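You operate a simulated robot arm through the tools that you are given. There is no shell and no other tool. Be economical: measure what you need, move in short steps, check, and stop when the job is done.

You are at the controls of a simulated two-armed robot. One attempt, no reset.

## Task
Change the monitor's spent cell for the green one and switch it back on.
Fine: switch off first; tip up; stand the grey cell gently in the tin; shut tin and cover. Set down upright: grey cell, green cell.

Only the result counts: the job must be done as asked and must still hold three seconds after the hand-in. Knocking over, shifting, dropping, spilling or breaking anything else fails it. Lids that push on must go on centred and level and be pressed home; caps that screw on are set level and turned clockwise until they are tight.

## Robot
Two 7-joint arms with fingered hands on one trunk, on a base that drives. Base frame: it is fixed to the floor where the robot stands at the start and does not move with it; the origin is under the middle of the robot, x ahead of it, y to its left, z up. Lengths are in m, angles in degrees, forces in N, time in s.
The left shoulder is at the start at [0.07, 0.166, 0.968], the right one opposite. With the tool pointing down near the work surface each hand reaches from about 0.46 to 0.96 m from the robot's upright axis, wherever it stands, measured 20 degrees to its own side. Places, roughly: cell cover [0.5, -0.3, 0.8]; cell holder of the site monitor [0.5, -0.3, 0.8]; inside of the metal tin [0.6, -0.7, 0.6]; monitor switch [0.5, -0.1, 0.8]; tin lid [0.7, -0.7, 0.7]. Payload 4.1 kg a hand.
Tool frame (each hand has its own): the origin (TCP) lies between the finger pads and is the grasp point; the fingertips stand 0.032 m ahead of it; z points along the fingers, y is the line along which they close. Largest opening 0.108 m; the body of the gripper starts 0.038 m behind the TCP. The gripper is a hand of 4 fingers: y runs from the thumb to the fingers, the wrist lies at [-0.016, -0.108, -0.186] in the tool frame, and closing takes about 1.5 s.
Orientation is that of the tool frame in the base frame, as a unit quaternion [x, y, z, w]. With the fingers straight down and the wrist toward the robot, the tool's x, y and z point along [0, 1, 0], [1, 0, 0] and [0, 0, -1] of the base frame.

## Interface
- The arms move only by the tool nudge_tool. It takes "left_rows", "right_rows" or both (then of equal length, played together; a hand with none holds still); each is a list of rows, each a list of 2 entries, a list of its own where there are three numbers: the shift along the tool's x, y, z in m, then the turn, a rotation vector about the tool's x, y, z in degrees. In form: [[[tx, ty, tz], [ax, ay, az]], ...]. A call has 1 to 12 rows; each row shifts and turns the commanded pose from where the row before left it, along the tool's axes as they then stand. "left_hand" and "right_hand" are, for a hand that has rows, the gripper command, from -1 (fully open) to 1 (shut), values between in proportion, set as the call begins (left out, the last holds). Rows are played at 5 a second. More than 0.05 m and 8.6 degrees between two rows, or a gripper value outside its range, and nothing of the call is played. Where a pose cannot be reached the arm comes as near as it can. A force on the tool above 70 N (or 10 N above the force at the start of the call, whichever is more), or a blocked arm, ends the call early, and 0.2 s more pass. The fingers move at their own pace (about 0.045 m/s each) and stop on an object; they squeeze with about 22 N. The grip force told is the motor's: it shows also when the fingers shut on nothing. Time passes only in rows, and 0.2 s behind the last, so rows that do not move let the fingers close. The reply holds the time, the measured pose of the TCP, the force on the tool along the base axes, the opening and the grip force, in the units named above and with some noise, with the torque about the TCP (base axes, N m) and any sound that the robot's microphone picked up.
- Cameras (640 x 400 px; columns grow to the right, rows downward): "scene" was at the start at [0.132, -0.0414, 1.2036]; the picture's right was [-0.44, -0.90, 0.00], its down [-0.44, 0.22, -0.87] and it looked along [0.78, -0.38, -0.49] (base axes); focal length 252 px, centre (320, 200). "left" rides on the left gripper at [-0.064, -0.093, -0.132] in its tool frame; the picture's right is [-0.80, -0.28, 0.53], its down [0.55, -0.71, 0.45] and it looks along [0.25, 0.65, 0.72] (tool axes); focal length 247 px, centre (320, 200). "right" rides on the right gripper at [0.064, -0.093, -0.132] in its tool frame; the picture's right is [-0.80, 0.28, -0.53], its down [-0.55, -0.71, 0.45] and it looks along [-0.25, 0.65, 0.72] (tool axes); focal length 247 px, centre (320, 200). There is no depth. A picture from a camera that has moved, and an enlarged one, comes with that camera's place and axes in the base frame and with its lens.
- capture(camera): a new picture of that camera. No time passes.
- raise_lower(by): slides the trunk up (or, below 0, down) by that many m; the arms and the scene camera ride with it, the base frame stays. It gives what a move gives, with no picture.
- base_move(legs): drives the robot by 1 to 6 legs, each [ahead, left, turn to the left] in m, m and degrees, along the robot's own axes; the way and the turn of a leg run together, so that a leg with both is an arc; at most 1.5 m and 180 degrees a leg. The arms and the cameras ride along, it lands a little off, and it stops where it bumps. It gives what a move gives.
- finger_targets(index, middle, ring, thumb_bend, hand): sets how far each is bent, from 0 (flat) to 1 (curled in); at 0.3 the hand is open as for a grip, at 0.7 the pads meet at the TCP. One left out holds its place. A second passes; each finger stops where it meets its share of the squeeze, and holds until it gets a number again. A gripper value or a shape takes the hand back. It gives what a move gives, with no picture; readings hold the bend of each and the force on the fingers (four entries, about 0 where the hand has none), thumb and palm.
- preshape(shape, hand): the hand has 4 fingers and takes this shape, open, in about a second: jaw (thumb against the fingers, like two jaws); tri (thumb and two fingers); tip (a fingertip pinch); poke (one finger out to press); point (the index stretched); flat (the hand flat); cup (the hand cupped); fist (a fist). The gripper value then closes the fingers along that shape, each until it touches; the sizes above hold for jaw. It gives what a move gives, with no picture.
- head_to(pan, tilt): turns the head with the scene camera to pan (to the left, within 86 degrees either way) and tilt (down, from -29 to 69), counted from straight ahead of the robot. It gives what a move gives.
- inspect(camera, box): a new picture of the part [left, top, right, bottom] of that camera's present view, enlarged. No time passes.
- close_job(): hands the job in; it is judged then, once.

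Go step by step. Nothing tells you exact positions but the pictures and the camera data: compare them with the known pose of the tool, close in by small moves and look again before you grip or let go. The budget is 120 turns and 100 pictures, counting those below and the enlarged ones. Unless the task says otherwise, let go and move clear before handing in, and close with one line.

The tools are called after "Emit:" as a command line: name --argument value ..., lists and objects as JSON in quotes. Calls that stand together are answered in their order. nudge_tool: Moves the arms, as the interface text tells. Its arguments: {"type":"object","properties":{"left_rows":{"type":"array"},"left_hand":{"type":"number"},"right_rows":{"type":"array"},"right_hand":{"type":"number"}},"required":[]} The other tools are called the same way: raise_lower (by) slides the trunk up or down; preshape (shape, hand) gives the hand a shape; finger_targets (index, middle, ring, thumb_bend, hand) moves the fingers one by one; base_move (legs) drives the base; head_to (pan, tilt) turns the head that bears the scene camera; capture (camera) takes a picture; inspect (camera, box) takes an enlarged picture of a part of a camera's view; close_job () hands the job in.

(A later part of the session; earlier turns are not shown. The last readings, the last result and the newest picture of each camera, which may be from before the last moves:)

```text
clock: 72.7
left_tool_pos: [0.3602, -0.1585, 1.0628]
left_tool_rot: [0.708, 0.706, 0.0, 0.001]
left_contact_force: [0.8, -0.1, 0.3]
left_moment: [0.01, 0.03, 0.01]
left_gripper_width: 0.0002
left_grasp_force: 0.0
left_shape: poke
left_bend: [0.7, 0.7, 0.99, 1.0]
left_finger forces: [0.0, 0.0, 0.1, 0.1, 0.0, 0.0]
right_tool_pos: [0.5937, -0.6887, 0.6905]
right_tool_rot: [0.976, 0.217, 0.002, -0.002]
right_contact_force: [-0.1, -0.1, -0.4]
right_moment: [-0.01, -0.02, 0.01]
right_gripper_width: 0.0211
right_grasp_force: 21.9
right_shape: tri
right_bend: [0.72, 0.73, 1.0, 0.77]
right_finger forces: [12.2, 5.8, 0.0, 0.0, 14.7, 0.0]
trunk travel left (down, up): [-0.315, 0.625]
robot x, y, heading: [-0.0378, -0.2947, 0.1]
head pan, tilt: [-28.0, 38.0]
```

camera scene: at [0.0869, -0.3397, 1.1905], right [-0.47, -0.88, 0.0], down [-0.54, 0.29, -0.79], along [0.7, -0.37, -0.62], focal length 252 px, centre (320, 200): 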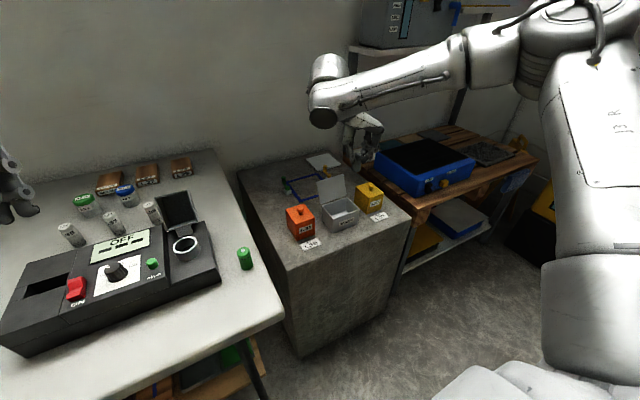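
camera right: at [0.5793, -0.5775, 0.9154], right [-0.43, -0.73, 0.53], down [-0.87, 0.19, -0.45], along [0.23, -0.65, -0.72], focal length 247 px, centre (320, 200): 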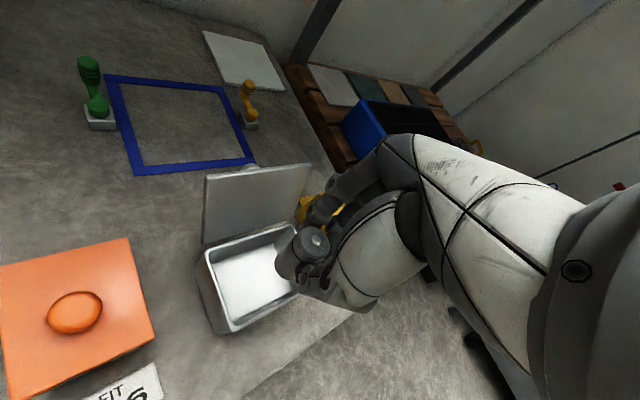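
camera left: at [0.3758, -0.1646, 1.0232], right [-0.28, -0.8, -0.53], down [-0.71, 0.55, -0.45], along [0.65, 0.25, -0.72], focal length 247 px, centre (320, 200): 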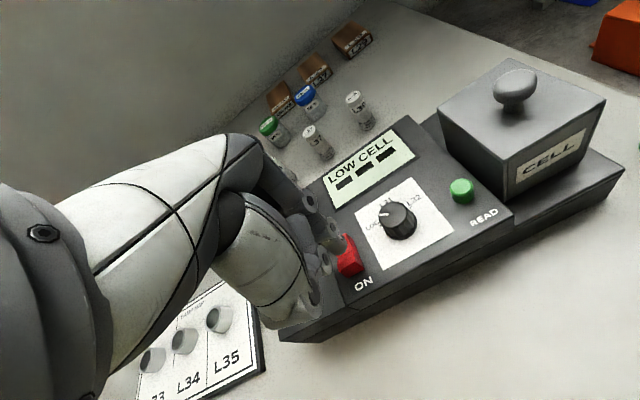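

Emit:
nudge_tool --right_rows '[[[0, 0, 0.002], [0, 0, 0]], [[0, 0, 0.001], [0, 0, 0]]]'

Emit:
nudge_tool --right_rows '[[[0, 0, 0.002], [0, 0, 0]], [[0, 0, 0.001], [0, 0, 0]]]'

Emit:
inspect --camera "right" --box '[190, 130, 350, 330]'

```text
clock: 73.3
left_tool_pos: [0.357, -0.1591, 1.063]
left_tool_rot: [0.708, 0.706, 0.0, 0.0]
left_contact_force: [0.6, -0.2, 0.5]
left_moment: [0.01, -0.03, -0.01]
left_gripper_width: 0.0
left_grasp_force: 0.1
left_shape: poke
left_bend: [0.7, 0.7, 0.99, 1.0]
left_finger forces: [0.0, 0.0, 0.0, 0.1, 0.0, 0.0]
right_tool_pos: [0.5929, -0.6894, 0.6876]
right_tool_rot: [0.976, 0.216, 0.003, -0.002]
right_contact_force: [-0.7, 0.4, -0.8]
right_moment: [-0.01, 0.02, 0.01]
right_gripper_width: 0.0213
right_grasp_force: 22.2
right_shape: tri
right_bend: [0.72, 0.73, 1.0, 0.77]
right_finger forces: [12.1, 5.7, 0.0, 0.1, 14.8, 0.0]
right hand out of reach, approached as far as the arm can: row 1
trunk travel left (down, up): [-0.315, 0.625]
robot x, y, heading: [-0.0412, -0.2991, 0.0]
head pan, tilt: [-28.0, 38.0]
```

```text
clock: 73.9
left_tool_pos: [0.3586, -0.1587, 1.0621]
left_tool_rot: [0.707, 0.707, 0.0, 0.0]
left_contact_force: [0.6, 0.1, -0.4]
left_moment: [-0.03, 0.05, -0.01]
left_gripper_width: 0.0001
left_grasp_force: 0.0
left_shape: poke
left_bend: [0.7, 0.7, 0.99, 1.0]
left_finger forces: [0.0, 0.0, 0.0, 0.1, 0.0, 0.0]
right_tool_pos: [0.5934, -0.6899, 0.6863]
right_tool_rot: [0.976, 0.217, 0.003, -0.003]
right_contact_force: [0.0, 0.5, 0.3]
right_moment: [-0.03, -0.01, -0.01]
right_gripper_width: 0.0213
right_grasp_force: 22.1
right_shape: tri
right_bend: [0.72, 0.73, 1.0, 0.77]
right_finger forces: [12.2, 6.5, 0.0, 0.1, 14.7, 0.0]
trunk travel left (down, up): [-0.315, 0.625]
robot x, y, heading: [-0.041, -0.2995, -0.2]
head pan, tilt: [-28.0, 38.0]
```

```text
2.00 times, centred on (270, 230) of right
camera zoom: at [0.6113, -0.5793, 0.8182], right [-0.6, -0.6, 0.53], down [-0.79, 0.41, -0.45], along [0.05, -0.69, -0.72], focal length 494 px, centre (420, 140)
```

zoom: 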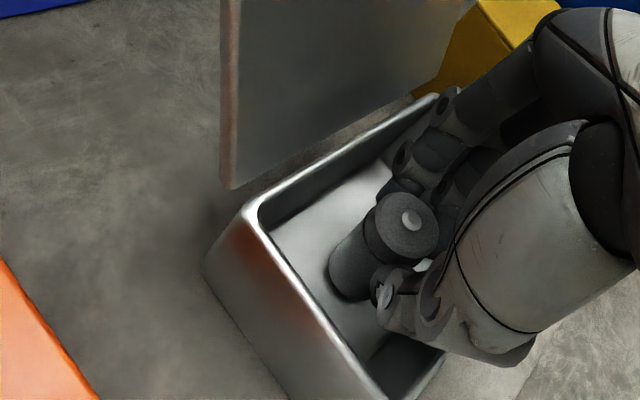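

Emit:
raise_lower --by -0.003

Emit:
raise_lower --by -0.003

```text
clock: 74.4
left_tool_pos: [0.3585, -0.1575, 1.0601]
left_tool_rot: [0.706, 0.708, 0.0, 0.0]
left_contact_force: [-0.1, -0.3, -0.1]
left_moment: [0.0, 0.03, -0.03]
left_gripper_width: 0.0
left_grasp_force: 0.1
left_shape: poke
left_bend: [0.7, 0.7, 0.99, 1.0]
left_finger forces: [0.1, 0.1, 0.0, 0.2, 0.0, 0.0]
right_tool_pos: [0.5936, -0.6886, 0.6847]
right_tool_rot: [0.976, 0.217, 0.004, -0.002]
right_contact_force: [0.0, 2.4, 4.0]
right_moment: [-0.1, -0.02, 0.06]
right_gripper_width: 0.0213
right_grasp_force: 22.2
right_shape: tri
right_bend: [0.72, 0.73, 1.0, 0.77]
right_finger forces: [12.0, 11.2, 0.0, 0.0, 15.9, 0.0]
trunk travel left (down, up): [-0.312, 0.628]
robot x, y, heading: [-0.0407, -0.2987, 0.0]
head pan, tilt: [-28.0, 38.0]
```

```text
clock: 74.9
left_tool_pos: [0.3565, -0.1574, 1.0565]
left_tool_rot: [0.708, 0.707, 0.0, 0.001]
left_contact_force: [0.5, 0.6, -0.3]
left_moment: [-0.01, -0.01, -0.03]
left_gripper_width: 0.0
left_grasp_force: 0.0
left_shape: poke
left_bend: [0.7, 0.7, 0.99, 1.0]
left_finger forces: [0.0, 0.1, 0.0, 0.0, 0.0, 0.0]
right_tool_pos: [0.5926, -0.6875, 0.6827]
right_tool_rot: [0.976, 0.217, 0.005, -0.002]
right_contact_force: [-1.0, 3.1, 16.5]
right_moment: [-0.22, -0.03, 0.05]
right_gripper_width: 0.0223
right_grasp_force: 21.7
right_shape: tri
right_bend: [0.72, 0.73, 1.0, 0.77]
right_finger forces: [13.0, 15.5, 0.0, 0.1, 18.6, 0.0]
trunk travel left (down, up): [-0.309, 0.631]
robot x, y, heading: [-0.0404, -0.299, -0.2]
head pan, tilt: [-28.0, 38.0]
```

The cell stands on the tin floor (contact 16 N). Ease slightly and release with a small opening.

Emit:
raise_lower --by 0.003

Emit:
nudge_tool --right_rows '[[[0, 0, 0], [0, 0, 0]], [[0, 0, 0], [0, 0, 0]], [[0, 0, 0], [0, 0, 0]], [[0, 0, 0], [0, 0, 0]]]' --right_hand 0.25

Emit:
inspect --camera "right" --box '[190, 130, 350, 330]'

```text
clock: 75.4
left_tool_pos: [0.3574, -0.1578, 1.06]
left_tool_rot: [0.708, 0.707, 0.0, 0.0]
left_contact_force: [0.3, -0.1, 0.3]
left_moment: [0.02, -0.01, -0.02]
left_gripper_width: 0.0
left_grasp_force: 0.0
left_shape: poke
left_bend: [0.7, 0.7, 0.99, 1.0]
left_finger forces: [0.0, 0.1, 0.1, 0.0, 0.0, 0.1]
right_tool_pos: [0.5922, -0.6885, 0.6818]
right_tool_rot: [0.976, 0.217, 0.002, -0.002]
right_contact_force: [-0.6, 3.1, 6.2]
right_moment: [-0.02, -0.05, 0.04]
right_gripper_width: 0.0216
right_grasp_force: 22.1
right_shape: tri
right_bend: [0.72, 0.73, 1.0, 0.77]
right_finger forces: [13.1, 11.5, 0.0, 0.0, 17.5, 0.0]
trunk travel left (down, up): [-0.312, 0.628]
robot x, y, heading: [-0.0406, -0.2974, 0.1]
head pan, tilt: [-28.0, 38.0]
```

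```text
clock: 76.4
left_tool_pos: [0.359, -0.1582, 1.061]
left_tool_rot: [0.708, 0.706, -0.001, 0.0]
left_contact_force: [-0.8, 0.4, -1.0]
left_moment: [0.0, 0.01, -0.01]
left_gripper_width: 0.0
left_grasp_force: 0.1
left_shape: poke
left_bend: [0.7, 0.7, 0.99, 1.0]
left_finger forces: [0.0, 0.1, 0.0, 0.0, 0.1, 0.1]
right_tool_pos: [0.5924, -0.689, 0.6815]
right_tool_rot: [0.976, 0.216, 0.002, -0.002]
right_contact_force: [-1.1, 1.5, 0.8]
right_moment: [-0.07, -0.05, 0.03]
right_gripper_width: 0.0344
right_grasp_force: 0.0
right_shape: tri
right_bend: [0.74, 0.56, 0.99, 0.76]
right_finger forces: [0.0, 8.0, 0.0, 0.0, 6.9, 0.1]
trunk travel left (down, up): [-0.312, 0.628]
robot x, y, heading: [-0.0386, -0.2966, 0.1]
head pan, tilt: [-28.0, 38.0]
```

```text
2.00 times, centred on (270, 230) of right
camera zoom: at [0.6111, -0.5796, 0.8151], right [-0.6, -0.6, 0.53], down [-0.79, 0.41, -0.45], along [0.05, -0.69, -0.72], focal length 494 px, centre (420, 140)
```

zoom: 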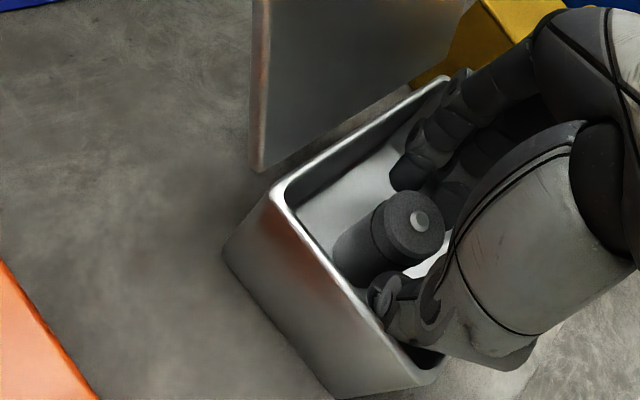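

Fingers press the tin wall slightly; I'll narrow the opening a bit until nothing is loaded before withdrawing.

Emit:
nudge_tool --right_rows '[[[0, 0, 0], [0, 0, 0]], [[0, 0, 0], [0, 0, 0]], [[0, 0, 0], [0, 0, 0]]]' --right_hand 0.42

Emit:
inspect --camera "scene" --box '[290, 120, 390, 220]'

```text
clock: 77.2
left_tool_pos: [0.3575, -0.1575, 1.059]
left_tool_rot: [0.708, 0.706, 0.0, 0.0]
left_contact_force: [-0.6, -0.6, -0.5]
left_moment: [0.0, 0.02, 0.01]
left_gripper_width: 0.0003
left_grasp_force: 0.1
left_shape: poke
left_bend: [0.7, 0.7, 0.99, 1.0]
left_finger forces: [0.0, 0.0, 0.0, 0.0, 0.0, 0.0]
right_tool_pos: [0.5913, -0.6896, 0.6822]
right_tool_rot: [0.976, 0.217, 0.002, -0.002]
right_contact_force: [-2.1, -0.9, 1.0]
right_moment: [-0.06, 0.0, 0.08]
right_gripper_width: 0.03
right_grasp_force: 0.0
right_shape: tri
right_bend: [0.74, 0.56, 0.99, 0.75]
right_finger forces: [0.1, 3.2, 0.0, 0.0, 3.1, 0.0]
trunk travel left (down, up): [-0.312, 0.628]
robot x, y, heading: [-0.0396, -0.2986, -0.0]
head pan, tilt: [-28.0, 38.0]
```

```text
4.00 times, centred on (340, 170) of scene
camera zoom: at [0.0865, -0.3397, 1.0275], right [-0.47, -0.88, 0.0], down [-0.54, 0.29, -0.79], along [0.7, -0.37, -0.62], focal length 1008 px, centre (240, 320)
```

zoom: 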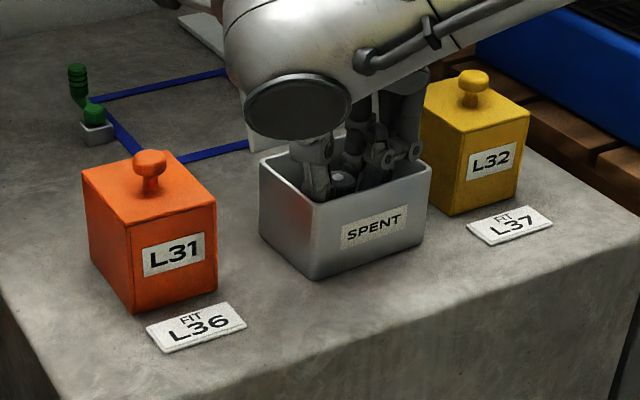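

Emit:
nudge_tool --right_rows '[[[0, 0, 0], [0, 0, 0]], [[0, 0, 0], [0, 0, 0]]]' --right_hand 0.5

```text
clock: 77.8
left_tool_pos: [0.3578, -0.1575, 1.0607]
left_tool_rot: [0.708, 0.706, 0.001, 0.0]
left_contact_force: [-0.2, 0.8, -0.4]
left_moment: [0.02, 0.0, 0.02]
left_gripper_width: 0.0
left_grasp_force: 0.1
left_shape: poke
left_bend: [0.7, 0.7, 0.99, 1.0]
left_finger forces: [0.0, 0.1, 0.0, 0.1, 0.0, 0.1]
right_tool_pos: [0.5929, -0.6895, 0.6821]
right_tool_rot: [0.976, 0.216, 0.003, -0.002]
right_contact_force: [-0.3, 0.0, 2.4]
right_moment: [-0.02, 0.0, -0.03]
right_gripper_width: 0.019
right_grasp_force: 21.7
right_shape: tri
right_bend: [0.72, 0.73, 1.0, 0.75]
right_finger forces: [13.4, 4.4, 0.0, 0.0, 18.6, 0.1]
trunk travel left (down, up): [-0.312, 0.628]
robot x, y, heading: [-0.0417, -0.2984, -0.2]
head pan, tilt: [-28.0, 38.0]
```

Emit:
nudge_tool --right_rows '[[[0, 0, 0], [0, 0, 0]], [[0, 0, 0], [0, 0, 0]], [[0, 0, 0], [0, 0, 0]]]' --right_hand 0.4

Emit:
nudge_tool --right_rows '[[[0, 0, -0.004], [0, 0, 0]], [[0, 0, -0.004], [0, 0, 0]], [[0, 0, -0.006], [0, 0, 0]], [[0, 0, -0.01], [0, 0, 0]], [[0, 0, -0.02], [0, 0, 0]], [[0, 0, -0.03], [0, 0, 0]], [[0, 0, -0.03], [0, 0, 0]]]'

Emit:
inspect --camera "scene" --box '[290, 120, 390, 220]'

Emit:
inspect --camera "right" --box '[150, 130, 350, 350]'

```text
clock: 78.6
left_tool_pos: [0.3579, -0.1577, 1.0597]
left_tool_rot: [0.708, 0.706, -0.001, 0.0]
left_contact_force: [-0.9, 1.3, -0.7]
left_moment: [0.02, 0.01, 0.01]
left_gripper_width: 0.0
left_grasp_force: 0.0
left_shape: poke
left_bend: [0.7, 0.7, 0.99, 1.0]
left_finger forces: [0.0, 0.1, 0.1, 0.0, 0.0, 0.0]
right_tool_pos: [0.5931, -0.6894, 0.6823]
right_tool_rot: [0.976, 0.217, 0.003, -0.002]
right_contact_force: [-0.2, 1.0, 1.1]
right_moment: [-0.06, -0.01, 0.08]
right_gripper_width: 0.03
right_grasp_force: 0.0
right_shape: tri
right_bend: [0.74, 0.56, 0.99, 0.75]
right_finger forces: [0.0, 3.5, 0.0, 0.0, 2.8, 0.0]
trunk travel left (down, up): [-0.312, 0.628]
robot x, y, heading: [-0.0429, -0.2948, -0.3]
head pan, tilt: [-28.0, 38.0]
```

```text
clock: 80.2
left_tool_pos: [0.3582, -0.1588, 1.0615]
left_tool_rot: [0.708, 0.706, 0.0, 0.0]
left_contact_force: [-0.4, 0.1, 0.3]
left_moment: [0.0, -0.02, 0.02]
left_gripper_width: 0.0001
left_grasp_force: 0.1
left_shape: poke
left_bend: [0.7, 0.7, 0.99, 1.0]
left_finger forces: [0.0, 0.1, 0.0, 0.1, 0.0, 0.0]
right_tool_pos: [0.5912, -0.689, 0.7868]
right_tool_rot: [0.976, 0.217, 0.002, -0.003]
right_contact_force: [0.2, -0.1, 0.1]
right_moment: [-0.01, 0.0, -0.02]
right_gripper_width: 0.0322
right_grasp_force: 0.0
right_shape: tri
right_bend: [0.74, 0.54, 0.99, 0.74]
right_finger forces: [0.1, 0.0, 0.0, 0.0, 0.0, 0.1]
trunk travel left (down, up): [-0.312, 0.628]
robot x, y, heading: [-0.0378, -0.2948, -0.3]
head pan, tilt: [-28.0, 38.0]
```

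```text
4.00 times, centred on (340, 170) of scene
camera zoom: at [0.0864, -0.3395, 1.0275], right [-0.47, -0.88, 0.0], down [-0.54, 0.29, -0.79], along [0.7, -0.37, -0.62], focal length 1008 px, centre (240, 320)
```

zoom: 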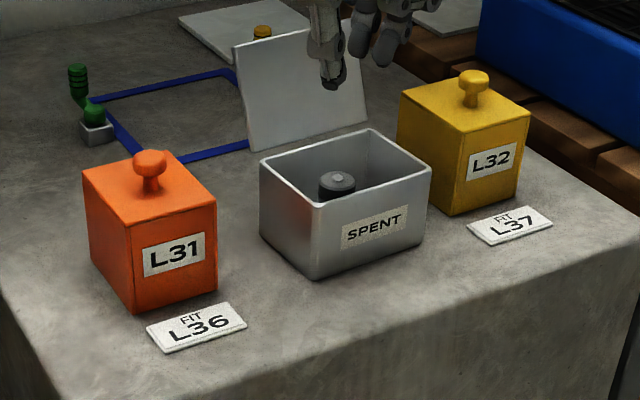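

```text
1.82 times, centred on (250, 240) of right
camera zoom: at [0.6096, -0.5789, 0.9197], right [-0.6, -0.6, 0.53], down [-0.79, 0.41, -0.45], along [0.05, -0.69, -0.72], focal length 449 px, centre (447, 127)
```

zoom: 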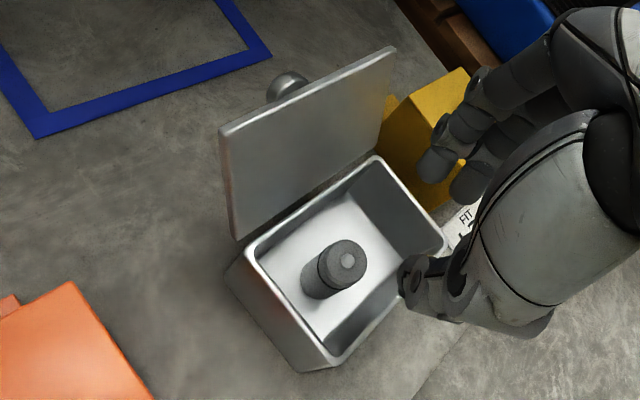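

Grey cell stands upright in the tin. Next shut the tin: lid is leaning ~120° open with its top edge near [0.668,-0.69,0.75]. I rise, turn the hand back, take poke shape, and go behind the lid.

Emit:
nudge_tool --right_rows '[[[0, 0, -0.04], [0, 0, 0]], [[0, 0, -0.04], [0, 0, 0]], [[0, 0, 0], [0, 0, -8.1]], [[0, 0, 0], [0, 0, -8.1]], [[0, 0, 0], [0, 0, -8.1]], [[0, 0, 0], [0, 0, -8.1]], [[0, 0, 0], [0, 0, -8.1]], [[0, 0, 0], [0, 0, -8.1]], [[0, 0, 0], [0, 0, -8.1]], [[0, 0, 0], [0, 0, -8.1]], [[0, 0, 0], [0, 0, 0]]]'

Emit:
preshape --hand "right" --shape "poke"

Emit:
nudge_tool --right_rows '[[[0, 0.04, 0], [0, 0, 0]], [[0, 0.04, 0], [0, 0, 0]], [[0, 0.035, 0], [0, 0, 0]], [[0, 0, 0.04], [0, 0, 0]], [[0, 0, 0.03], [0, 0, 0]], [[0, 0, 0], [0, 0, 0]]]'

Emit:
inspect --camera "scene" --box '[290, 100, 390, 220]'

```text
clock: 82.6
left_tool_pos: [0.3571, -0.1579, 1.0593]
left_tool_rot: [0.708, 0.706, 0.001, 0.0]
left_contact_force: [1.0, 0.4, 0.4]
left_moment: [0.06, 0.0, -0.04]
left_gripper_width: 0.0
left_grasp_force: 0.1
left_shape: poke
left_bend: [0.7, 0.7, 0.99, 1.0]
left_finger forces: [0.1, 0.1, 0.0, 0.1, 0.0, 0.0]
right_tool_pos: [0.5906, -0.6899, 0.8666]
right_tool_rot: [0.708, 0.706, 0.003, -0.002]
right_contact_force: [0.7, 0.5, 0.3]
right_moment: [0.01, 0.0, -0.01]
right_gripper_width: 0.0324
right_grasp_force: 0.0
right_shape: tri
right_bend: [0.74, 0.54, 0.99, 0.74]
right_finger forces: [0.0, 0.1, 0.1, 0.0, 0.1, 0.0]
trunk travel left (down, up): [-0.312, 0.628]
robot x, y, heading: [-0.0412, -0.2966, -0.3]
head pan, tilt: [-28.0, 38.0]
```

```text
clock: 83.5
left_tool_pos: [0.3578, -0.1582, 1.0598]
left_tool_rot: [0.708, 0.706, 0.001, -0.001]
left_contact_force: [-0.1, -0.3, -0.7]
left_moment: [-0.01, 0.01, 0.0]
left_gripper_width: 0.0
left_grasp_force: 0.0
left_shape: poke
left_bend: [0.7, 0.7, 0.99, 1.0]
left_finger forces: [0.1, 0.0, 0.1, 0.1, 0.0, 0.0]
right_tool_pos: [0.5918, -0.6905, 0.8674]
right_tool_rot: [0.707, 0.707, 0.004, -0.001]
right_contact_force: [-0.2, -0.4, 0.9]
right_moment: [0.03, 0.03, -0.03]
right_gripper_width: 0.0004
right_grasp_force: 0.1
right_shape: poke
right_bend: [0.7, 0.7, 0.99, 1.0]
right_finger forces: [0.0, 0.0, 0.0, 0.0, 0.1, 0.0]
trunk travel left (down, up): [-0.312, 0.628]
robot x, y, heading: [-0.0391, -0.2968, 0.1]
head pan, tilt: [-28.0, 38.0]
```

```text
clock: 84.9
left_tool_pos: [0.3575, -0.1582, 1.06]
left_tool_rot: [0.707, 0.707, 0.0, 0.0]
left_contact_force: [-0.6, -0.3, -0.4]
left_moment: [0.02, 0.0, 0.0]
left_gripper_width: 0.0001
left_grasp_force: 0.1
left_shape: poke
left_bend: [0.7, 0.7, 0.99, 1.0]
left_finger forces: [0.1, 0.0, 0.1, 0.0, 0.0, 0.1]
right_tool_pos: [0.7001, -0.6906, 0.7938]
right_tool_rot: [0.708, 0.706, 0.003, -0.001]
right_contact_force: [0.5, -0.2, 0.0]
right_moment: [-0.04, 0.0, -0.01]
right_gripper_width: 0.0001
right_grasp_force: 0.0
right_shape: poke
right_bend: [0.7, 0.7, 0.99, 1.0]
right_finger forces: [0.0, 0.0, 0.0, 0.1, 0.1, 0.0]
right hand out of reach, approached as far as the arm can: row 3
trunk travel left (down, up): [-0.312, 0.628]
robot x, y, heading: [-0.0402, -0.2959, 0.2]
head pan, tilt: [-28.0, 38.0]
```

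```text
3.33 times, centred on (340, 160) of scene
camera zoom: at [0.0865, -0.3395, 1.0275], right [-0.47, -0.88, 0.0], down [-0.54, 0.29, -0.79], along [0.7, -0.37, -0.62], focal length 840 px, centre (253, 333)
```

zoom: 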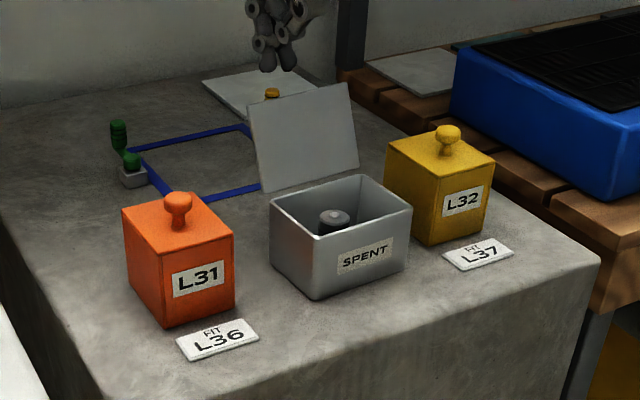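

Emit:
nudge_tool --right_rows '[[[0, 0, 0.02], [0, 0, 0]], [[0, 0, 0.015], [0, 0, 0]], [[0, -0.015, 0], [0, 0, 0]], [[0, -0.012, 0], [0, 0, 0]], [[0, -0.012, 0], [0, 0, 0]], [[0, -0.012, 0], [0, 0, 0]], [[0, -0.012, 0], [0, 0, 0]], [[0, 0, 0], [0, 0, 0]]]'

Emit:
inspect --camera "scene" --box '[290, 100, 390, 220]'

```text
clock: 86.7
left_tool_pos: [0.3584, -0.158, 1.0598]
left_tool_rot: [0.708, 0.707, -0.001, 0.0]
left_contact_force: [-0.1, 0.1, 0.2]
left_moment: [0.01, 0.01, 0.0]
left_gripper_width: 0.0
left_grasp_force: 0.1
left_shape: poke
left_bend: [0.7, 0.7, 0.99, 1.0]
left_finger forces: [0.1, 0.1, 0.1, 0.0, 0.1, 0.0]
right_tool_pos: [0.6387, -0.6897, 0.7611]
right_tool_rot: [0.708, 0.706, 0.003, -0.001]
right_contact_force: [1.4, -0.4, 2.9]
right_moment: [0.03, -0.08, 0.02]
right_gripper_width: 0.0
right_grasp_force: 0.0
right_shape: poke
right_bend: [0.7, 0.7, 0.99, 1.0]
right_finger forces: [0.8, 2.6, 0.1, 0.1, 0.0, 0.0]
trunk travel left (down, up): [-0.312, 0.628]
robot x, y, heading: [-0.0403, -0.2965, 0.0]
head pan, tilt: [-28.0, 38.0]
```

```text
3.33 times, centred on (340, 160) of scene
camera zoom: at [0.0869, -0.3396, 1.0274], right [-0.47, -0.88, 0.0], down [-0.54, 0.29, -0.79], along [0.7, -0.37, -0.62], focal length 840 px, centre (253, 333)
```

zoom: 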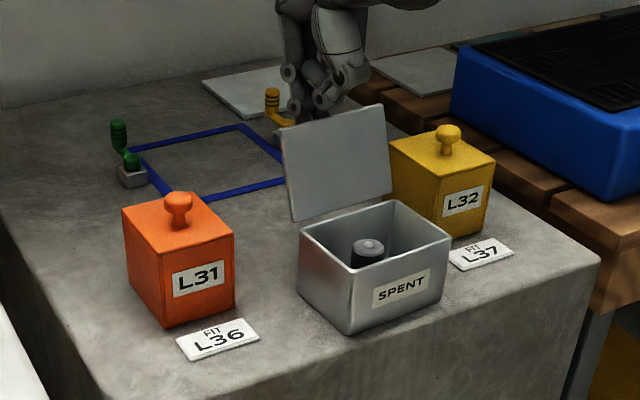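

The light tin slides instead of the stiff lid turning. I'll retract, drive right so both hands reach, and use the left hand as a stop in front of the tin while the right pushes the lid.

Emit:
nudge_tool --right_rows '[[[0, 0.015, 0], [0, 0, 0]], [[0, 0, -0.04], [0, 0, 0]], [[0, 0, -0.04], [0, 0, 0]], [[0, 0, -0.04], [0, 0, 0]], [[0, 0, -0.02], [0, 0, 0]]]'

Emit:
base_move --legs '[[0, -0.33, 0]]'

Emit:
head_to --pan -3 --tilt 35

Emit:
capture --camera "scene"

```text
clock: 87.9
left_tool_pos: [0.3578, -0.1579, 1.0601]
left_tool_rot: [0.707, 0.707, -0.001, 0.0]
left_contact_force: [-0.2, 0.0, 0.2]
left_moment: [0.0, -0.04, 0.03]
left_gripper_width: 0.0
left_grasp_force: 0.0
left_shape: poke
left_bend: [0.7, 0.7, 0.99, 1.0]
left_finger forces: [0.0, 0.0, 0.0, 0.0, 0.0, 0.0]
right_tool_pos: [0.6556, -0.6911, 0.9002]
right_tool_rot: [0.708, 0.706, 0.004, -0.001]
right_contact_force: [-0.6, 0.6, -0.2]
right_moment: [-0.01, 0.02, 0.03]
right_gripper_width: 0.0001
right_grasp_force: 0.1
right_shape: poke
right_bend: [0.7, 0.7, 0.99, 1.0]
right_finger forces: [0.0, 0.0, 0.0, 0.0, 0.0, 0.0]
trunk travel left (down, up): [-0.312, 0.628]
robot x, y, heading: [-0.0405, -0.3006, -0.1]
head pan, tilt: [-28.0, 38.0]
```

```text
clock: 90.1
left_tool_pos: [0.3583, -0.4873, 1.0607]
left_tool_rot: [0.707, 0.707, 0.0, -0.001]
left_contact_force: [-0.6, 0.2, 0.0]
left_moment: [0.04, -0.03, -0.02]
left_gripper_width: 0.0
left_grasp_force: 0.0
left_shape: poke
left_bend: [0.7, 0.7, 0.99, 1.0]
left_finger forces: [0.0, 0.0, 0.0, 0.1, 0.0, 0.1]
right_tool_pos: [0.6546, -1.0208, 0.9005]
right_tool_rot: [0.709, 0.706, 0.003, -0.001]
right_contact_force: [0.2, 0.7, -1.1]
right_moment: [0.02, 0.0, -0.01]
right_gripper_width: 0.0
right_grasp_force: 0.1
right_shape: poke
right_bend: [0.7, 0.7, 0.99, 1.0]
right_finger forces: [0.1, 0.0, 0.0, 0.0, 0.0, 0.1]
trunk travel left (down, up): [-0.312, 0.628]
robot x, y, heading: [-0.0423, -0.6285, -0.1]
head pan, tilt: [-28.0, 38.0]
```

```text
clock: 91.0
left_tool_pos: [0.3579, -0.4872, 1.0592]
left_tool_rot: [0.708, 0.706, 0.0, 0.001]
left_contact_force: [0.2, 0.2, 0.3]
left_moment: [0.04, -0.01, -0.01]
left_gripper_width: 0.0001
left_grasp_force: 0.1
left_shape: poke
left_bend: [0.7, 0.7, 0.99, 1.0]
left_finger forces: [0.1, 0.0, 0.0, 0.0, 0.1, 0.0]
right_tool_pos: [0.6547, -1.0195, 0.9001]
right_tool_rot: [0.708, 0.706, 0.004, -0.002]
right_contact_force: [0.0, -0.1, -0.3]
right_moment: [0.02, -0.01, -0.03]
right_gripper_width: 0.0002
right_grasp_force: 0.0
right_shape: poke
right_bend: [0.7, 0.7, 0.99, 1.0]
right_finger forces: [0.0, 0.0, 0.0, 0.0, 0.0, 0.1]
trunk travel left (down, up): [-0.312, 0.628]
robot x, y, heading: [-0.0386, -0.6277, -0.1]
head pan, tilt: [-3.0, 35.0]
```

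```text
16 pictures are left
camera scene: at [0.0982, -0.6332, 1.032], right [-0.05, -1.0, 0.0], down [-0.57, 0.03, -0.82], along [0.82, -0.04, -0.57], focal length 252 px, centre (320, 200)
```

scene: 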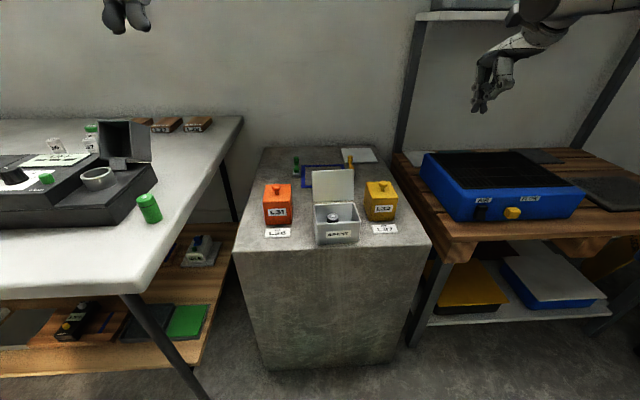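

Tin front is now at x≈0.508 (y −0.649…−0.745), near the block edge. Left fingertip goes down in front of it to push it gently back and serve as a stop.

Emit:
nudge_tool --left_rows '[[[-0.035, 0.018, 0], [0, 0, 0]], [[-0.035, 0.018, 0], [0, 0, 0]], [[-0.035, 0.018, 0], [0, 0, 0]], [[-0.035, 0.018, 0], [0, 0, 0]], [[-0.035, 0.018, 0], [0, 0, 0]], [[-0.035, 0.017, 0], [0, 0, 0]], [[0, 0, 0.045], [0, 0, 0]], [[0, 0, 0.045], [0, 0, 0]], [[0, 0, 0.045], [0, 0, 0]], [[0, 0, 0.045], [0, 0, 0]], [[0, 0, 0.045], [0, 0, 0]], [[0, 0, 0.045], [0, 0, 0]]]'

Emit:
nudge_tool --left_rows '[[[0, 0, 0.04], [0, 0, 0]], [[0, 0, 0.03], [0, 0, 0]], [[0, 0, 0], [0, 0, 0]]]'

Emit:
inspect --camera "scene" --box '[250, 140, 410, 270]'

```text
clock: 93.6
left_tool_pos: [0.465, -0.6988, 0.7868]
left_tool_rot: [0.708, 0.706, 0.0, 0.0]
left_contact_force: [0.1, 1.0, -0.9]
left_moment: [0.02, -0.01, 0.0]
left_gripper_width: 0.0
left_grasp_force: 0.0
left_shape: poke
left_bend: [0.7, 0.7, 0.99, 1.0]
left_finger forces: [0.0, 0.1, 0.0, 0.0, 0.0, 0.1]
right_tool_pos: [0.6551, -1.0196, 0.9005]
right_tool_rot: [0.707, 0.707, 0.004, -0.001]
right_contact_force: [-0.3, 0.1, 1.0]
right_moment: [0.01, -0.02, 0.04]
right_gripper_width: 0.0
right_grasp_force: 0.1
right_shape: poke
right_bend: [0.7, 0.7, 0.99, 1.0]
right_finger forces: [0.0, 0.0, 0.0, 0.0, 0.0, 0.0]
trunk travel left (down, up): [-0.312, 0.628]
robot x, y, heading: [-0.0397, -0.626, -0.1]
head pan, tilt: [-3.0, 35.0]
```

```text
clock: 94.4
left_tool_pos: [0.4644, -0.6974, 0.719]
left_tool_rot: [0.707, 0.707, 0.0, 0.0]
left_contact_force: [-0.3, 0.2, -0.1]
left_moment: [0.03, 0.03, 0.02]
left_gripper_width: 0.0003
left_grasp_force: 0.1
left_shape: poke
left_bend: [0.7, 0.7, 0.99, 1.0]
left_finger forces: [0.0, 0.0, 0.1, 0.0, 0.0, 0.1]
right_tool_pos: [0.6549, -1.0192, 0.9007]
right_tool_rot: [0.708, 0.706, 0.004, -0.001]
right_contact_force: [-1.5, 0.0, 0.4]
right_moment: [0.01, 0.02, -0.01]
right_gripper_width: 0.0
right_grasp_force: 0.1
right_shape: poke
right_bend: [0.7, 0.7, 0.99, 1.0]
right_finger forces: [0.0, 0.1, 0.0, 0.0, 0.0, 0.0]
trunk travel left (down, up): [-0.312, 0.628]
robot x, y, heading: [-0.0393, -0.6257, -0.0]
head pan, tilt: [-3.0, 35.0]
```

```text
3.08 times, centred on (330, 205) of scene
camera zoom: at [0.0981, -0.6331, 1.032], right [-0.05, -1.0, 0.0], down [-0.57, 0.03, -0.82], along [0.82, -0.04, -0.57], focal length 775 px, centre (289, 185)
```

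zoom: 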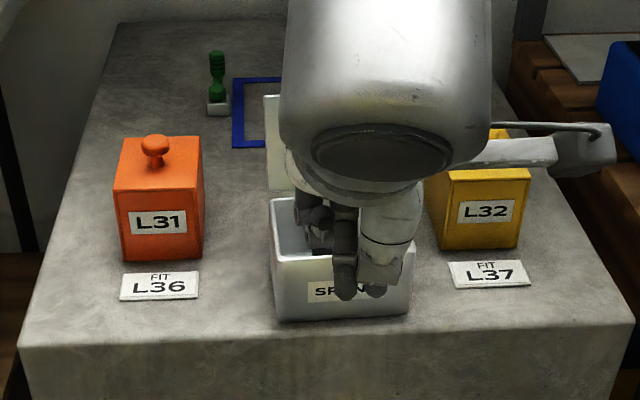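

Emit:
nudge_tool --left_rows '[[[0, 0, 0.035], [0, 0, 0]], [[0, 0.015, 0], [0, 0, 0]], [[0, 0.01, 0], [0, 0, 0]], [[0, 0.007, 0], [0, 0, 0]], [[0, 0.007, 0], [0, 0, 0]], [[0, 0.007, 0], [0, 0, 0]], [[0, 0.007, 0], [0, 0, 0]], [[0, 0.007, 0], [0, 0, 0]], [[0, 0.007, 0], [0, 0, 0]], [[0, 0.007, 0], [0, 0, 0]], [[0, 0.007, 0], [0, 0, 0]], [[0, 0.005, 0], [0, 0, 0]]]'

Emit:
inspect --camera "scene" --box '[250, 140, 410, 270]'

```text
clock: 97.0
left_tool_pos: [0.5489, -0.6981, 0.6856]
left_tool_rot: [0.708, 0.707, 0.0, 0.001]
left_contact_force: [-4.1, 0.6, 4.5]
left_moment: [0.04, -0.14, 0.05]
left_gripper_width: 0.0
left_grasp_force: 0.1
left_shape: poke
left_bend: [0.7, 0.7, 0.99, 1.0]
left_finger forces: [0.0, 6.5, 0.0, 0.1, 0.1, 0.0]
right_tool_pos: [0.6542, -1.019, 0.9024]
right_tool_rot: [0.709, 0.706, 0.004, -0.001]
right_contact_force: [-0.5, 0.3, 0.5]
right_moment: [0.0, -0.03, 0.01]
right_gripper_width: 0.0
right_grasp_force: 0.2
right_shape: poke
right_bend: [0.7, 0.7, 0.99, 1.0]
right_finger forces: [0.0, 0.0, 0.0, 0.0, 0.0, 0.0]
trunk travel left (down, up): [-0.312, 0.628]
robot x, y, heading: [-0.04, -0.6277, -0.0]
head pan, tilt: [-3.0, 35.0]
```

```text
3.08 times, centred on (330, 205) of scene
camera zoom: at [0.0973, -0.6331, 1.0322], right [-0.05, -1.0, 0.0], down [-0.57, 0.03, -0.82], along [0.82, -0.04, -0.57], focal length 775 px, centre (289, 185)
```

zoom: 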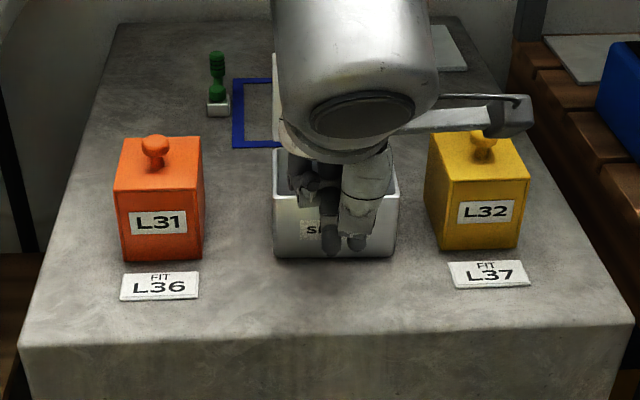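

The tin is back near its place. I'll tilt the left hand 45° so it can hold the tin front from low down while leaving room for the lid.

Emit:
nudge_tool --left_rows '[[[0, -0.02, 0], [0, 0, 0]], [[0, -0.02, 0], [0, 0, 0]], [[0, 0, 0], [-7.5, 0, 0]], [[0, 0, 0], [-7.5, 0, 0]], [[0, 0, 0], [-7.5, 0, 0]], [[0, 0, 0], [-7.5, 0, 0]], [[0, 0, 0], [-7.5, 0, 0]], [[0, 0, 0], [-7.5, 0, 0]], [[0, 0.01, 0.01], [0, 0, 0]], [[0, 0.005, 0.005], [0, 0, 0]], [[0, 0, 0], [0, 0, 0]]]' --right_rows '[[[0.045, 0, 0], [0, 0, 0]], [[0.045, 0, 0], [0, 0, 0]], [[0.045, 0, 0], [0, 0, 0]], [[0.045, 0, 0], [0, 0, 0]], [[0.045, 0, 0], [0, 0, 0]], [[0.045, 0, 0], [0, 0, 0]], [[0.045, 0, 0], [0, 0, 0]], [[0.007, 0.02, 0], [0, 0, 0]], [[0, 0.035, 0], [0, 0, 0]], [[0, 0.02, 0], [0, 0, 0]], [[0, 0, 0], [0, 0, 0]]]'

Emit:
inspect --camera "scene" --box '[250, 120, 410, 260]'

```text
clock: 99.4
left_tool_pos: [0.5311, -0.6963, 0.6843]
left_tool_rot: [0.654, 0.652, 0.27, 0.271]
left_contact_force: [0.0, -0.1, 0.3]
left_moment: [-0.02, 0.03, 0.02]
left_gripper_width: 0.0
left_grasp_force: 0.0
left_shape: poke
left_bend: [0.7, 0.7, 0.99, 1.0]
left_finger forces: [0.1, 0.0, 0.1, 0.0, 0.1, 0.1]
right_tool_pos: [0.6326, -0.88, 0.8915]
right_tool_rot: [0.708, 0.706, 0.003, -0.001]
right_contact_force: [0.3, 1.4, -0.1]
right_moment: [0.01, -0.04, -0.04]
right_gripper_width: 0.0003
right_grasp_force: 0.1
right_shape: poke
right_bend: [0.7, 0.7, 0.99, 1.0]
right_finger forces: [0.0, 0.0, 0.1, 0.0, 0.0, 0.0]
right hand out of reach, approached as far as the arm can: row 3, 4, 5, 6, 7, 8, 9, 10
trunk travel left (down, up): [-0.312, 0.628]
robot x, y, heading: [-0.0428, -0.627, 0.0]
head pan, tilt: [-3.0, 35.0]
```

```text
2.86 times, centred on (330, 190) of scene
camera zoom: at [0.098, -0.6329, 1.0321], right [-0.05, -1.0, 0.0], down [-0.57, 0.03, -0.82], along [0.82, -0.04, -0.57], focal length 720 px, centre (291, 229)
```

zoom: 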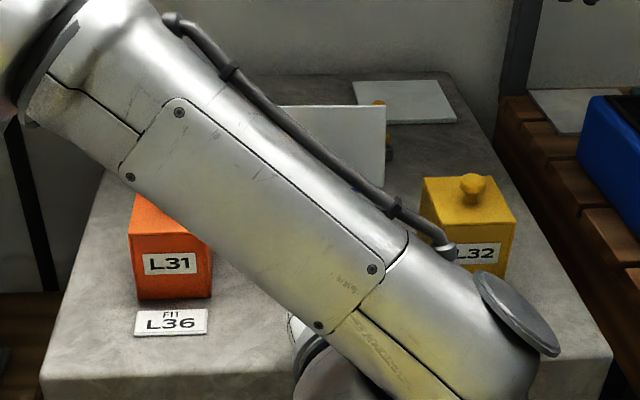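

Right hand is at its reach limit that high; lower it and then slide over behind the lid.

Emit:
nudge_tool --right_rows '[[[0, 0.02, 0.04], [0, 0, 0]], [[0, 0.02, 0.04], [0, 0, 0]], [[0, 0.025, 0.01], [0, 0, 0]], [[0.045, 0.02, 0], [0, 0, 0]], [[0.045, 0, 0], [0, 0, 0]], [[0.045, 0, 0], [0, 0, 0]], [[0.045, 0, 0], [0, 0, 0]], [[0, 0, 0], [0, 0, 0]]]'

```text
clock: 101.2
left_tool_pos: [0.5313, -0.6979, 0.6849]
left_tool_rot: [0.653, 0.653, 0.271, 0.271]
left_contact_force: [-0.2, 0.3, 0.2]
left_moment: [-0.01, -0.01, 0.05]
left_gripper_width: 0.0
left_grasp_force: 0.1
left_shape: poke
left_bend: [0.7, 0.7, 0.99, 1.0]
left_finger forces: [0.0, 0.0, 0.0, 0.0, 0.0, 0.0]
right_tool_pos: [0.5922, -0.8235, 0.8617]
right_tool_rot: [0.708, 0.706, 0.005, -0.001]
right_contact_force: [0.2, -0.3, 0.1]
right_moment: [-0.02, -0.02, -0.01]
right_gripper_width: 0.0
right_grasp_force: 0.0
right_shape: poke
right_bend: [0.7, 0.7, 0.99, 1.0]
right_finger forces: [0.0, 0.1, 0.0, 0.0, 0.1, 0.0]
right hand out of reach, approached as far as the arm can: row 1, 2, 3, 4, 5, 6, 7
trunk travel left (down, up): [-0.312, 0.628]
robot x, y, heading: [-0.0425, -0.6291, 0.0]
head pan, tilt: [-3.0, 35.0]
```

The right arm can't cross to the robot's centreline in this posture. I'll retract both hands and shift the base left 0.2 m so the right hand has the lid at its best angle.

Emit:
nudge_tool --left_rows '[[[0, -0.02, -0.02], [0, 0, 0]], [[0, 0.028, -0.028], [0, 0, 0]], [[0, 0.028, -0.028], [0, 0, 0]], [[0, 0.028, -0.028], [0, 0, 0]], [[0, 0.028, -0.028], [0, 0, 0]]]' --right_rows '[[[-0.03, 0, -0.03], [0, 0, 0]], [[-0.03, 0, -0.03], [0, 0, 0]], [[-0.03, 0, -0.02], [0, 0, 0]], [[-0.03, 0, 0], [0, 0, 0]], [[0, 0, 0], [0, 0, 0]]]'

Emit:
base_move --legs '[[0, 0.2, 0]]'

```text
clock: 102.4
left_tool_pos: [0.5052, -0.6979, 0.8415]
left_tool_rot: [0.654, 0.652, 0.271, 0.271]
left_contact_force: [-0.2, 0.0, 0.2]
left_moment: [-0.02, -0.02, -0.02]
left_gripper_width: 0.0003
left_grasp_force: 0.1
left_shape: poke
left_bend: [0.7, 0.7, 0.99, 1.0]
left_finger forces: [0.0, 0.0, 0.1, 0.0, 0.1, 0.0]
right_tool_pos: [0.5911, -0.9436, 0.9415]
right_tool_rot: [0.708, 0.707, 0.004, 0.0]
right_contact_force: [0.5, 0.6, -0.3]
right_moment: [0.0, -0.02, -0.03]
right_gripper_width: 0.0
right_grasp_force: 0.1
right_shape: poke
right_bend: [0.7, 0.7, 0.99, 1.0]
right_finger forces: [0.0, 0.1, 0.0, 0.1, 0.0, 0.1]
trunk travel left (down, up): [-0.312, 0.628]
robot x, y, heading: [-0.0398, -0.6274, -0.0]
head pan, tilt: [-3.0, 35.0]
```

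```text
clock: 104.0
left_tool_pos: [0.505, -0.4998, 0.8428]
left_tool_rot: [0.654, 0.652, 0.27, 0.271]
left_contact_force: [0.1, 0.4, 0.5]
left_moment: [-0.03, -0.02, -0.02]
left_gripper_width: 0.0002
left_grasp_force: 0.0
left_shape: poke
left_bend: [0.7, 0.7, 0.99, 1.0]
left_finger forces: [0.0, 0.1, 0.0, 0.1, 0.0, 0.0]
right_tool_pos: [0.5905, -0.744, 0.9422]
right_tool_rot: [0.709, 0.705, 0.003, 0.0]
right_contact_force: [0.7, -0.4, 1.0]
right_moment: [-0.04, 0.05, 0.02]
right_gripper_width: 0.0
right_grasp_force: 0.0
right_shape: poke
right_bend: [0.7, 0.7, 0.99, 1.0]
right_finger forces: [0.0, 0.0, 0.0, 0.1, 0.1, 0.1]
trunk travel left (down, up): [-0.312, 0.628]
robot x, y, heading: [-0.0418, -0.4266, -0.3]
head pan, tilt: [-3.0, 35.0]
```

Emit:
nudge_tool --left_rows '[[[-0.04, -0.01, -0.01], [0, 0, 0]], [[-0.04, 0, 0], [0, 0, 0]], [[-0.04, 0, 0], [0, 0, 0]], [[-0.04, 0, 0], [0, 0, 0]], [[-0.037, 0, 0], [0, 0, 0]], [[0, -0.0275, 0.0275], [0, 0, 0]], [[0, -0.0275, 0.0275], [0, 0, 0]], [[0, -0.0275, 0.0275], [0, 0, 0]], [[0, -0.024, 0.024], [0, 0, 0]], [[0, 0, 0], [0, 0, 0]]]' --right_rows '[[[0, 0.035, 0], [0, 0, 0]], [[0.01, 0.035, 0], [0, 0, 0]], [[0.01, 0.035, 0], [0, 0, 0]], [[0.015, 0.03, 0], [0, 0, 0]], [[0.012, 0, 0.04], [0, 0, 0]], [[0, 0, 0.04], [0, 0, 0]], [[0, 0, 0.04], [0, 0, 0]], [[0, 0, 0.03], [0, 0, 0]], [[0, 0, 0.03], [0, 0, 0]], [[0, 0, 0], [0, 0, 0]]]'

Emit:
head_to --pan -22 --tilt 35

Emit:
inspect --camera "scene" --box '[220, 100, 420, 260]'

```text
clock: 105.6
left_tool_pos: [0.5414, -0.6508, 0.8533]
left_tool_rot: [0.596, 0.696, 0.253, 0.31]
left_contact_force: [-0.8, 0.7, -0.1]
left_moment: [0.0, 0.04, 0.02]
left_gripper_width: 0.0
left_grasp_force: 0.1
left_shape: poke
left_bend: [0.7, 0.7, 0.99, 1.0]
left_finger forces: [0.1, 0.0, 0.0, 0.0, 0.2, 0.0]
right_tool_pos: [0.6553, -0.7281, 0.8319]
right_tool_rot: [0.708, 0.706, 0.004, -0.002]
right_contact_force: [-0.5, 0.0, -0.4]
right_moment: [-0.02, 0.0, 0.02]
right_gripper_width: 0.0002
right_grasp_force: 0.1
right_shape: poke
right_bend: [0.7, 0.7, 0.99, 1.0]
right_finger forces: [0.0, 0.1, 0.1, 0.0, 0.1, 0.0]
right hand out of reach, approached as far as the arm can: row 2, 3, 4
trunk travel left (down, up): [-0.312, 0.628]
robot x, y, heading: [-0.0394, -0.4243, -0.1]
head pan, tilt: [-3.0, 35.0]
stopped in row 7 (left hand): the arm was blocked; the commanded pose is now the measured one
```

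```text
clock: 106.4
left_tool_pos: [0.5388, -0.6501, 0.8544]
left_tool_rot: [0.597, 0.695, 0.254, 0.31]
left_contact_force: [-0.4, -0.5, 0.3]
left_moment: [0.01, 0.01, 0.03]
left_gripper_width: 0.0
left_grasp_force: 0.0
left_shape: poke
left_bend: [0.7, 0.7, 0.99, 1.0]
left_finger forces: [0.0, 0.0, 0.1, 0.0, 0.0, 0.0]
right_tool_pos: [0.6541, -0.7288, 0.8327]
right_tool_rot: [0.709, 0.705, 0.004, -0.001]
right_contact_force: [0.8, -0.4, 0.4]
right_moment: [0.01, 0.01, 0.03]
right_gripper_width: 0.0
right_grasp_force: 0.0
right_shape: poke
right_bend: [0.7, 0.7, 0.99, 1.0]
right_finger forces: [0.0, 0.0, 0.0, 0.0, 0.0, 0.0]
trunk travel left (down, up): [-0.312, 0.628]
robot x, y, heading: [-0.0429, -0.4215, -0.0]
head pan, tilt: [-22.0, 35.0]
```

```text
2.50 times, centred on (320, 180) of scene
camera zoom: at [0.0923, -0.4611, 1.032], right [-0.38, -0.93, 0.0], down [-0.53, 0.22, -0.82], along [0.76, -0.31, -0.57], focal length 630 px, centre (320, 250)
```

zoom: 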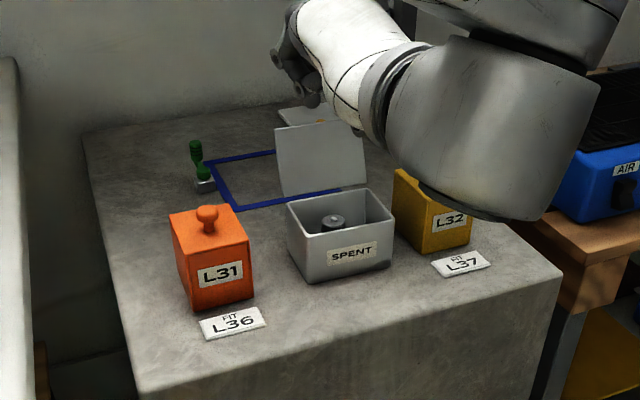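

The arms interfere there. I'll pull the left arm away and use a single-hand method: pinch the lid's top edge with the right hand and rotate about the hinge. First untangle and return the base to where the right hand reached well.

Emit:
nudge_tool --left_rows '[[[0.03, 0, -0.02], [0, 0, 0]], [[0.04, 0, -0.02], [0, 0, 0]], [[0.04, 0.01, -0.02], [0, 0, 0]], [[0.04, 0.02, -0.02], [0, 0, 0]], [[0.04, 0.02, -0.02], [0, 0, 0]], [[0.04, 0.02, -0.02], [0, 0, 0]], [[0.0, 0.02, -0.02], [7.5, 0, 0]], [[0.0, 0.02, -0.02], [7.5, 0, 0]], [[0, 0, 0], [7.5, 0, 0]], [[0, 0, 0], [7.5, 0, 0]], [[0, 0, 0], [7.5, 0, 0]], [[0, 0, 0], [7.5, 0, 0]]]'

Emit:
nudge_tool --right_rows '[[[0, -0.02, -0.04], [0, 0, 0]], [[0, -0.02, -0.04], [0, 0, 0]], [[0, 0, -0.02], [0, 0, 0]]]'

Emit:
base_move --legs '[[0, 0.13, 0]]'

Emit:
preshape --hand "right" --shape "tri"

```text
clock: 109.0
left_tool_pos: [0.4783, -0.4027, 1.0126]
left_tool_rot: [0.67, 0.74, -0.033, 0.058]
left_contact_force: [-0.1, -0.6, 0.0]
left_moment: [0.02, 0.04, 0.02]
left_gripper_width: 0.0
left_grasp_force: 0.1
left_shape: poke
left_bend: [0.7, 0.7, 0.99, 1.0]
left_finger forces: [0.0, 0.0, 0.1, 0.0, 0.0, 0.0]
right_tool_pos: [0.655, -0.7283, 0.8326]
right_tool_rot: [0.708, 0.706, 0.004, -0.001]
right_contact_force: [-0.3, 0.1, -0.1]
right_moment: [0.03, 0.02, -0.02]
right_gripper_width: 0.0002
right_grasp_force: 0.0
right_shape: poke
right_bend: [0.7, 0.7, 0.99, 1.0]
right_finger forces: [0.0, 0.1, 0.1, 0.0, 0.0, 0.1]
trunk travel left (down, up): [-0.312, 0.628]
robot x, y, heading: [-0.0371, -0.4255, -0.3]
head pan, tilt: [-22.0, 35.0]
```

```text
clock: 109.8
left_tool_pos: [0.4764, -0.403, 1.0129]
left_tool_rot: [0.67, 0.739, -0.033, 0.058]
left_contact_force: [0.3, 0.0, 1.3]
left_moment: [-0.02, 0.0, -0.02]
left_gripper_width: 0.0001
left_grasp_force: 0.0
left_shape: poke
left_bend: [0.7, 0.7, 0.99, 1.0]
left_finger forces: [0.0, 0.0, 0.0, 0.0, 0.0, 0.0]
right_tool_pos: [0.6131, -0.7282, 0.9316]
right_tool_rot: [0.71, 0.704, 0.003, -0.001]
right_contact_force: [-0.5, 0.3, 0.8]
right_moment: [-0.05, 0.0, 0.0]
right_gripper_width: 0.0001
right_grasp_force: 0.1
right_shape: poke
right_bend: [0.7, 0.7, 0.99, 1.0]
right_finger forces: [0.0, 0.1, 0.0, 0.0, 0.0, 0.0]
trunk travel left (down, up): [-0.312, 0.628]
robot x, y, heading: [-0.0399, -0.4292, -0.2]
head pan, tilt: [-22.0, 35.0]
```

```text
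clock: 111.1
left_tool_pos: [0.477, -0.2744, 1.0123]
left_tool_rot: [0.67, 0.739, -0.032, 0.059]
left_contact_force: [-0.7, 0.2, 0.0]
left_moment: [-0.01, 0.0, 0.01]
left_gripper_width: 0.0
left_grasp_force: 0.0
left_shape: poke
left_bend: [0.7, 0.7, 0.99, 1.0]
left_finger forces: [0.1, 0.1, 0.0, 0.1, 0.0, 0.0]
right_tool_pos: [0.6126, -0.5987, 0.9331]
right_tool_rot: [0.708, 0.706, 0.003, -0.001]
right_contact_force: [0.2, 0.3, -0.4]
right_moment: [-0.03, -0.01, -0.02]
right_gripper_width: 0.0001
right_grasp_force: 0.0
right_shape: poke
right_bend: [0.7, 0.7, 0.99, 1.0]
right_finger forces: [0.0, 0.0, 0.0, 0.0, 0.0, 0.0]
trunk travel left (down, up): [-0.312, 0.628]
robot x, y, heading: [-0.0361, -0.2965, -0.1]
head pan, tilt: [-22.0, 35.0]
```

```text
clock: 112.0
left_tool_pos: [0.4772, -0.2753, 1.0116]
left_tool_rot: [0.67, 0.74, -0.032, 0.059]
left_contact_force: [-0.6, -0.5, -0.5]
left_moment: [-0.01, 0.02, -0.03]
left_gripper_width: 0.0
left_grasp_force: 0.1
left_shape: poke
left_bend: [0.7, 0.7, 0.99, 1.0]
left_finger forces: [0.0, 0.1, 0.0, 0.1, 0.0, 0.1]
right_tool_pos: [0.6139, -0.5991, 0.9329]
right_tool_rot: [0.708, 0.706, 0.004, -0.001]
right_contact_force: [0.7, -0.6, 0.8]
right_moment: [0.02, 0.02, -0.01]
right_gripper_width: 0.1077
right_grasp_force: 0.0
right_shape: tri
right_bend: [0.3, 0.3, 0.99, 0.3]
right_finger forces: [0.0, 0.0, 0.0, 0.0, 0.1, 0.1]
trunk travel left (down, up): [-0.312, 0.628]
robot x, y, heading: [-0.0405, -0.2981, -0.1]
head pan, tilt: [-22.0, 35.0]
```

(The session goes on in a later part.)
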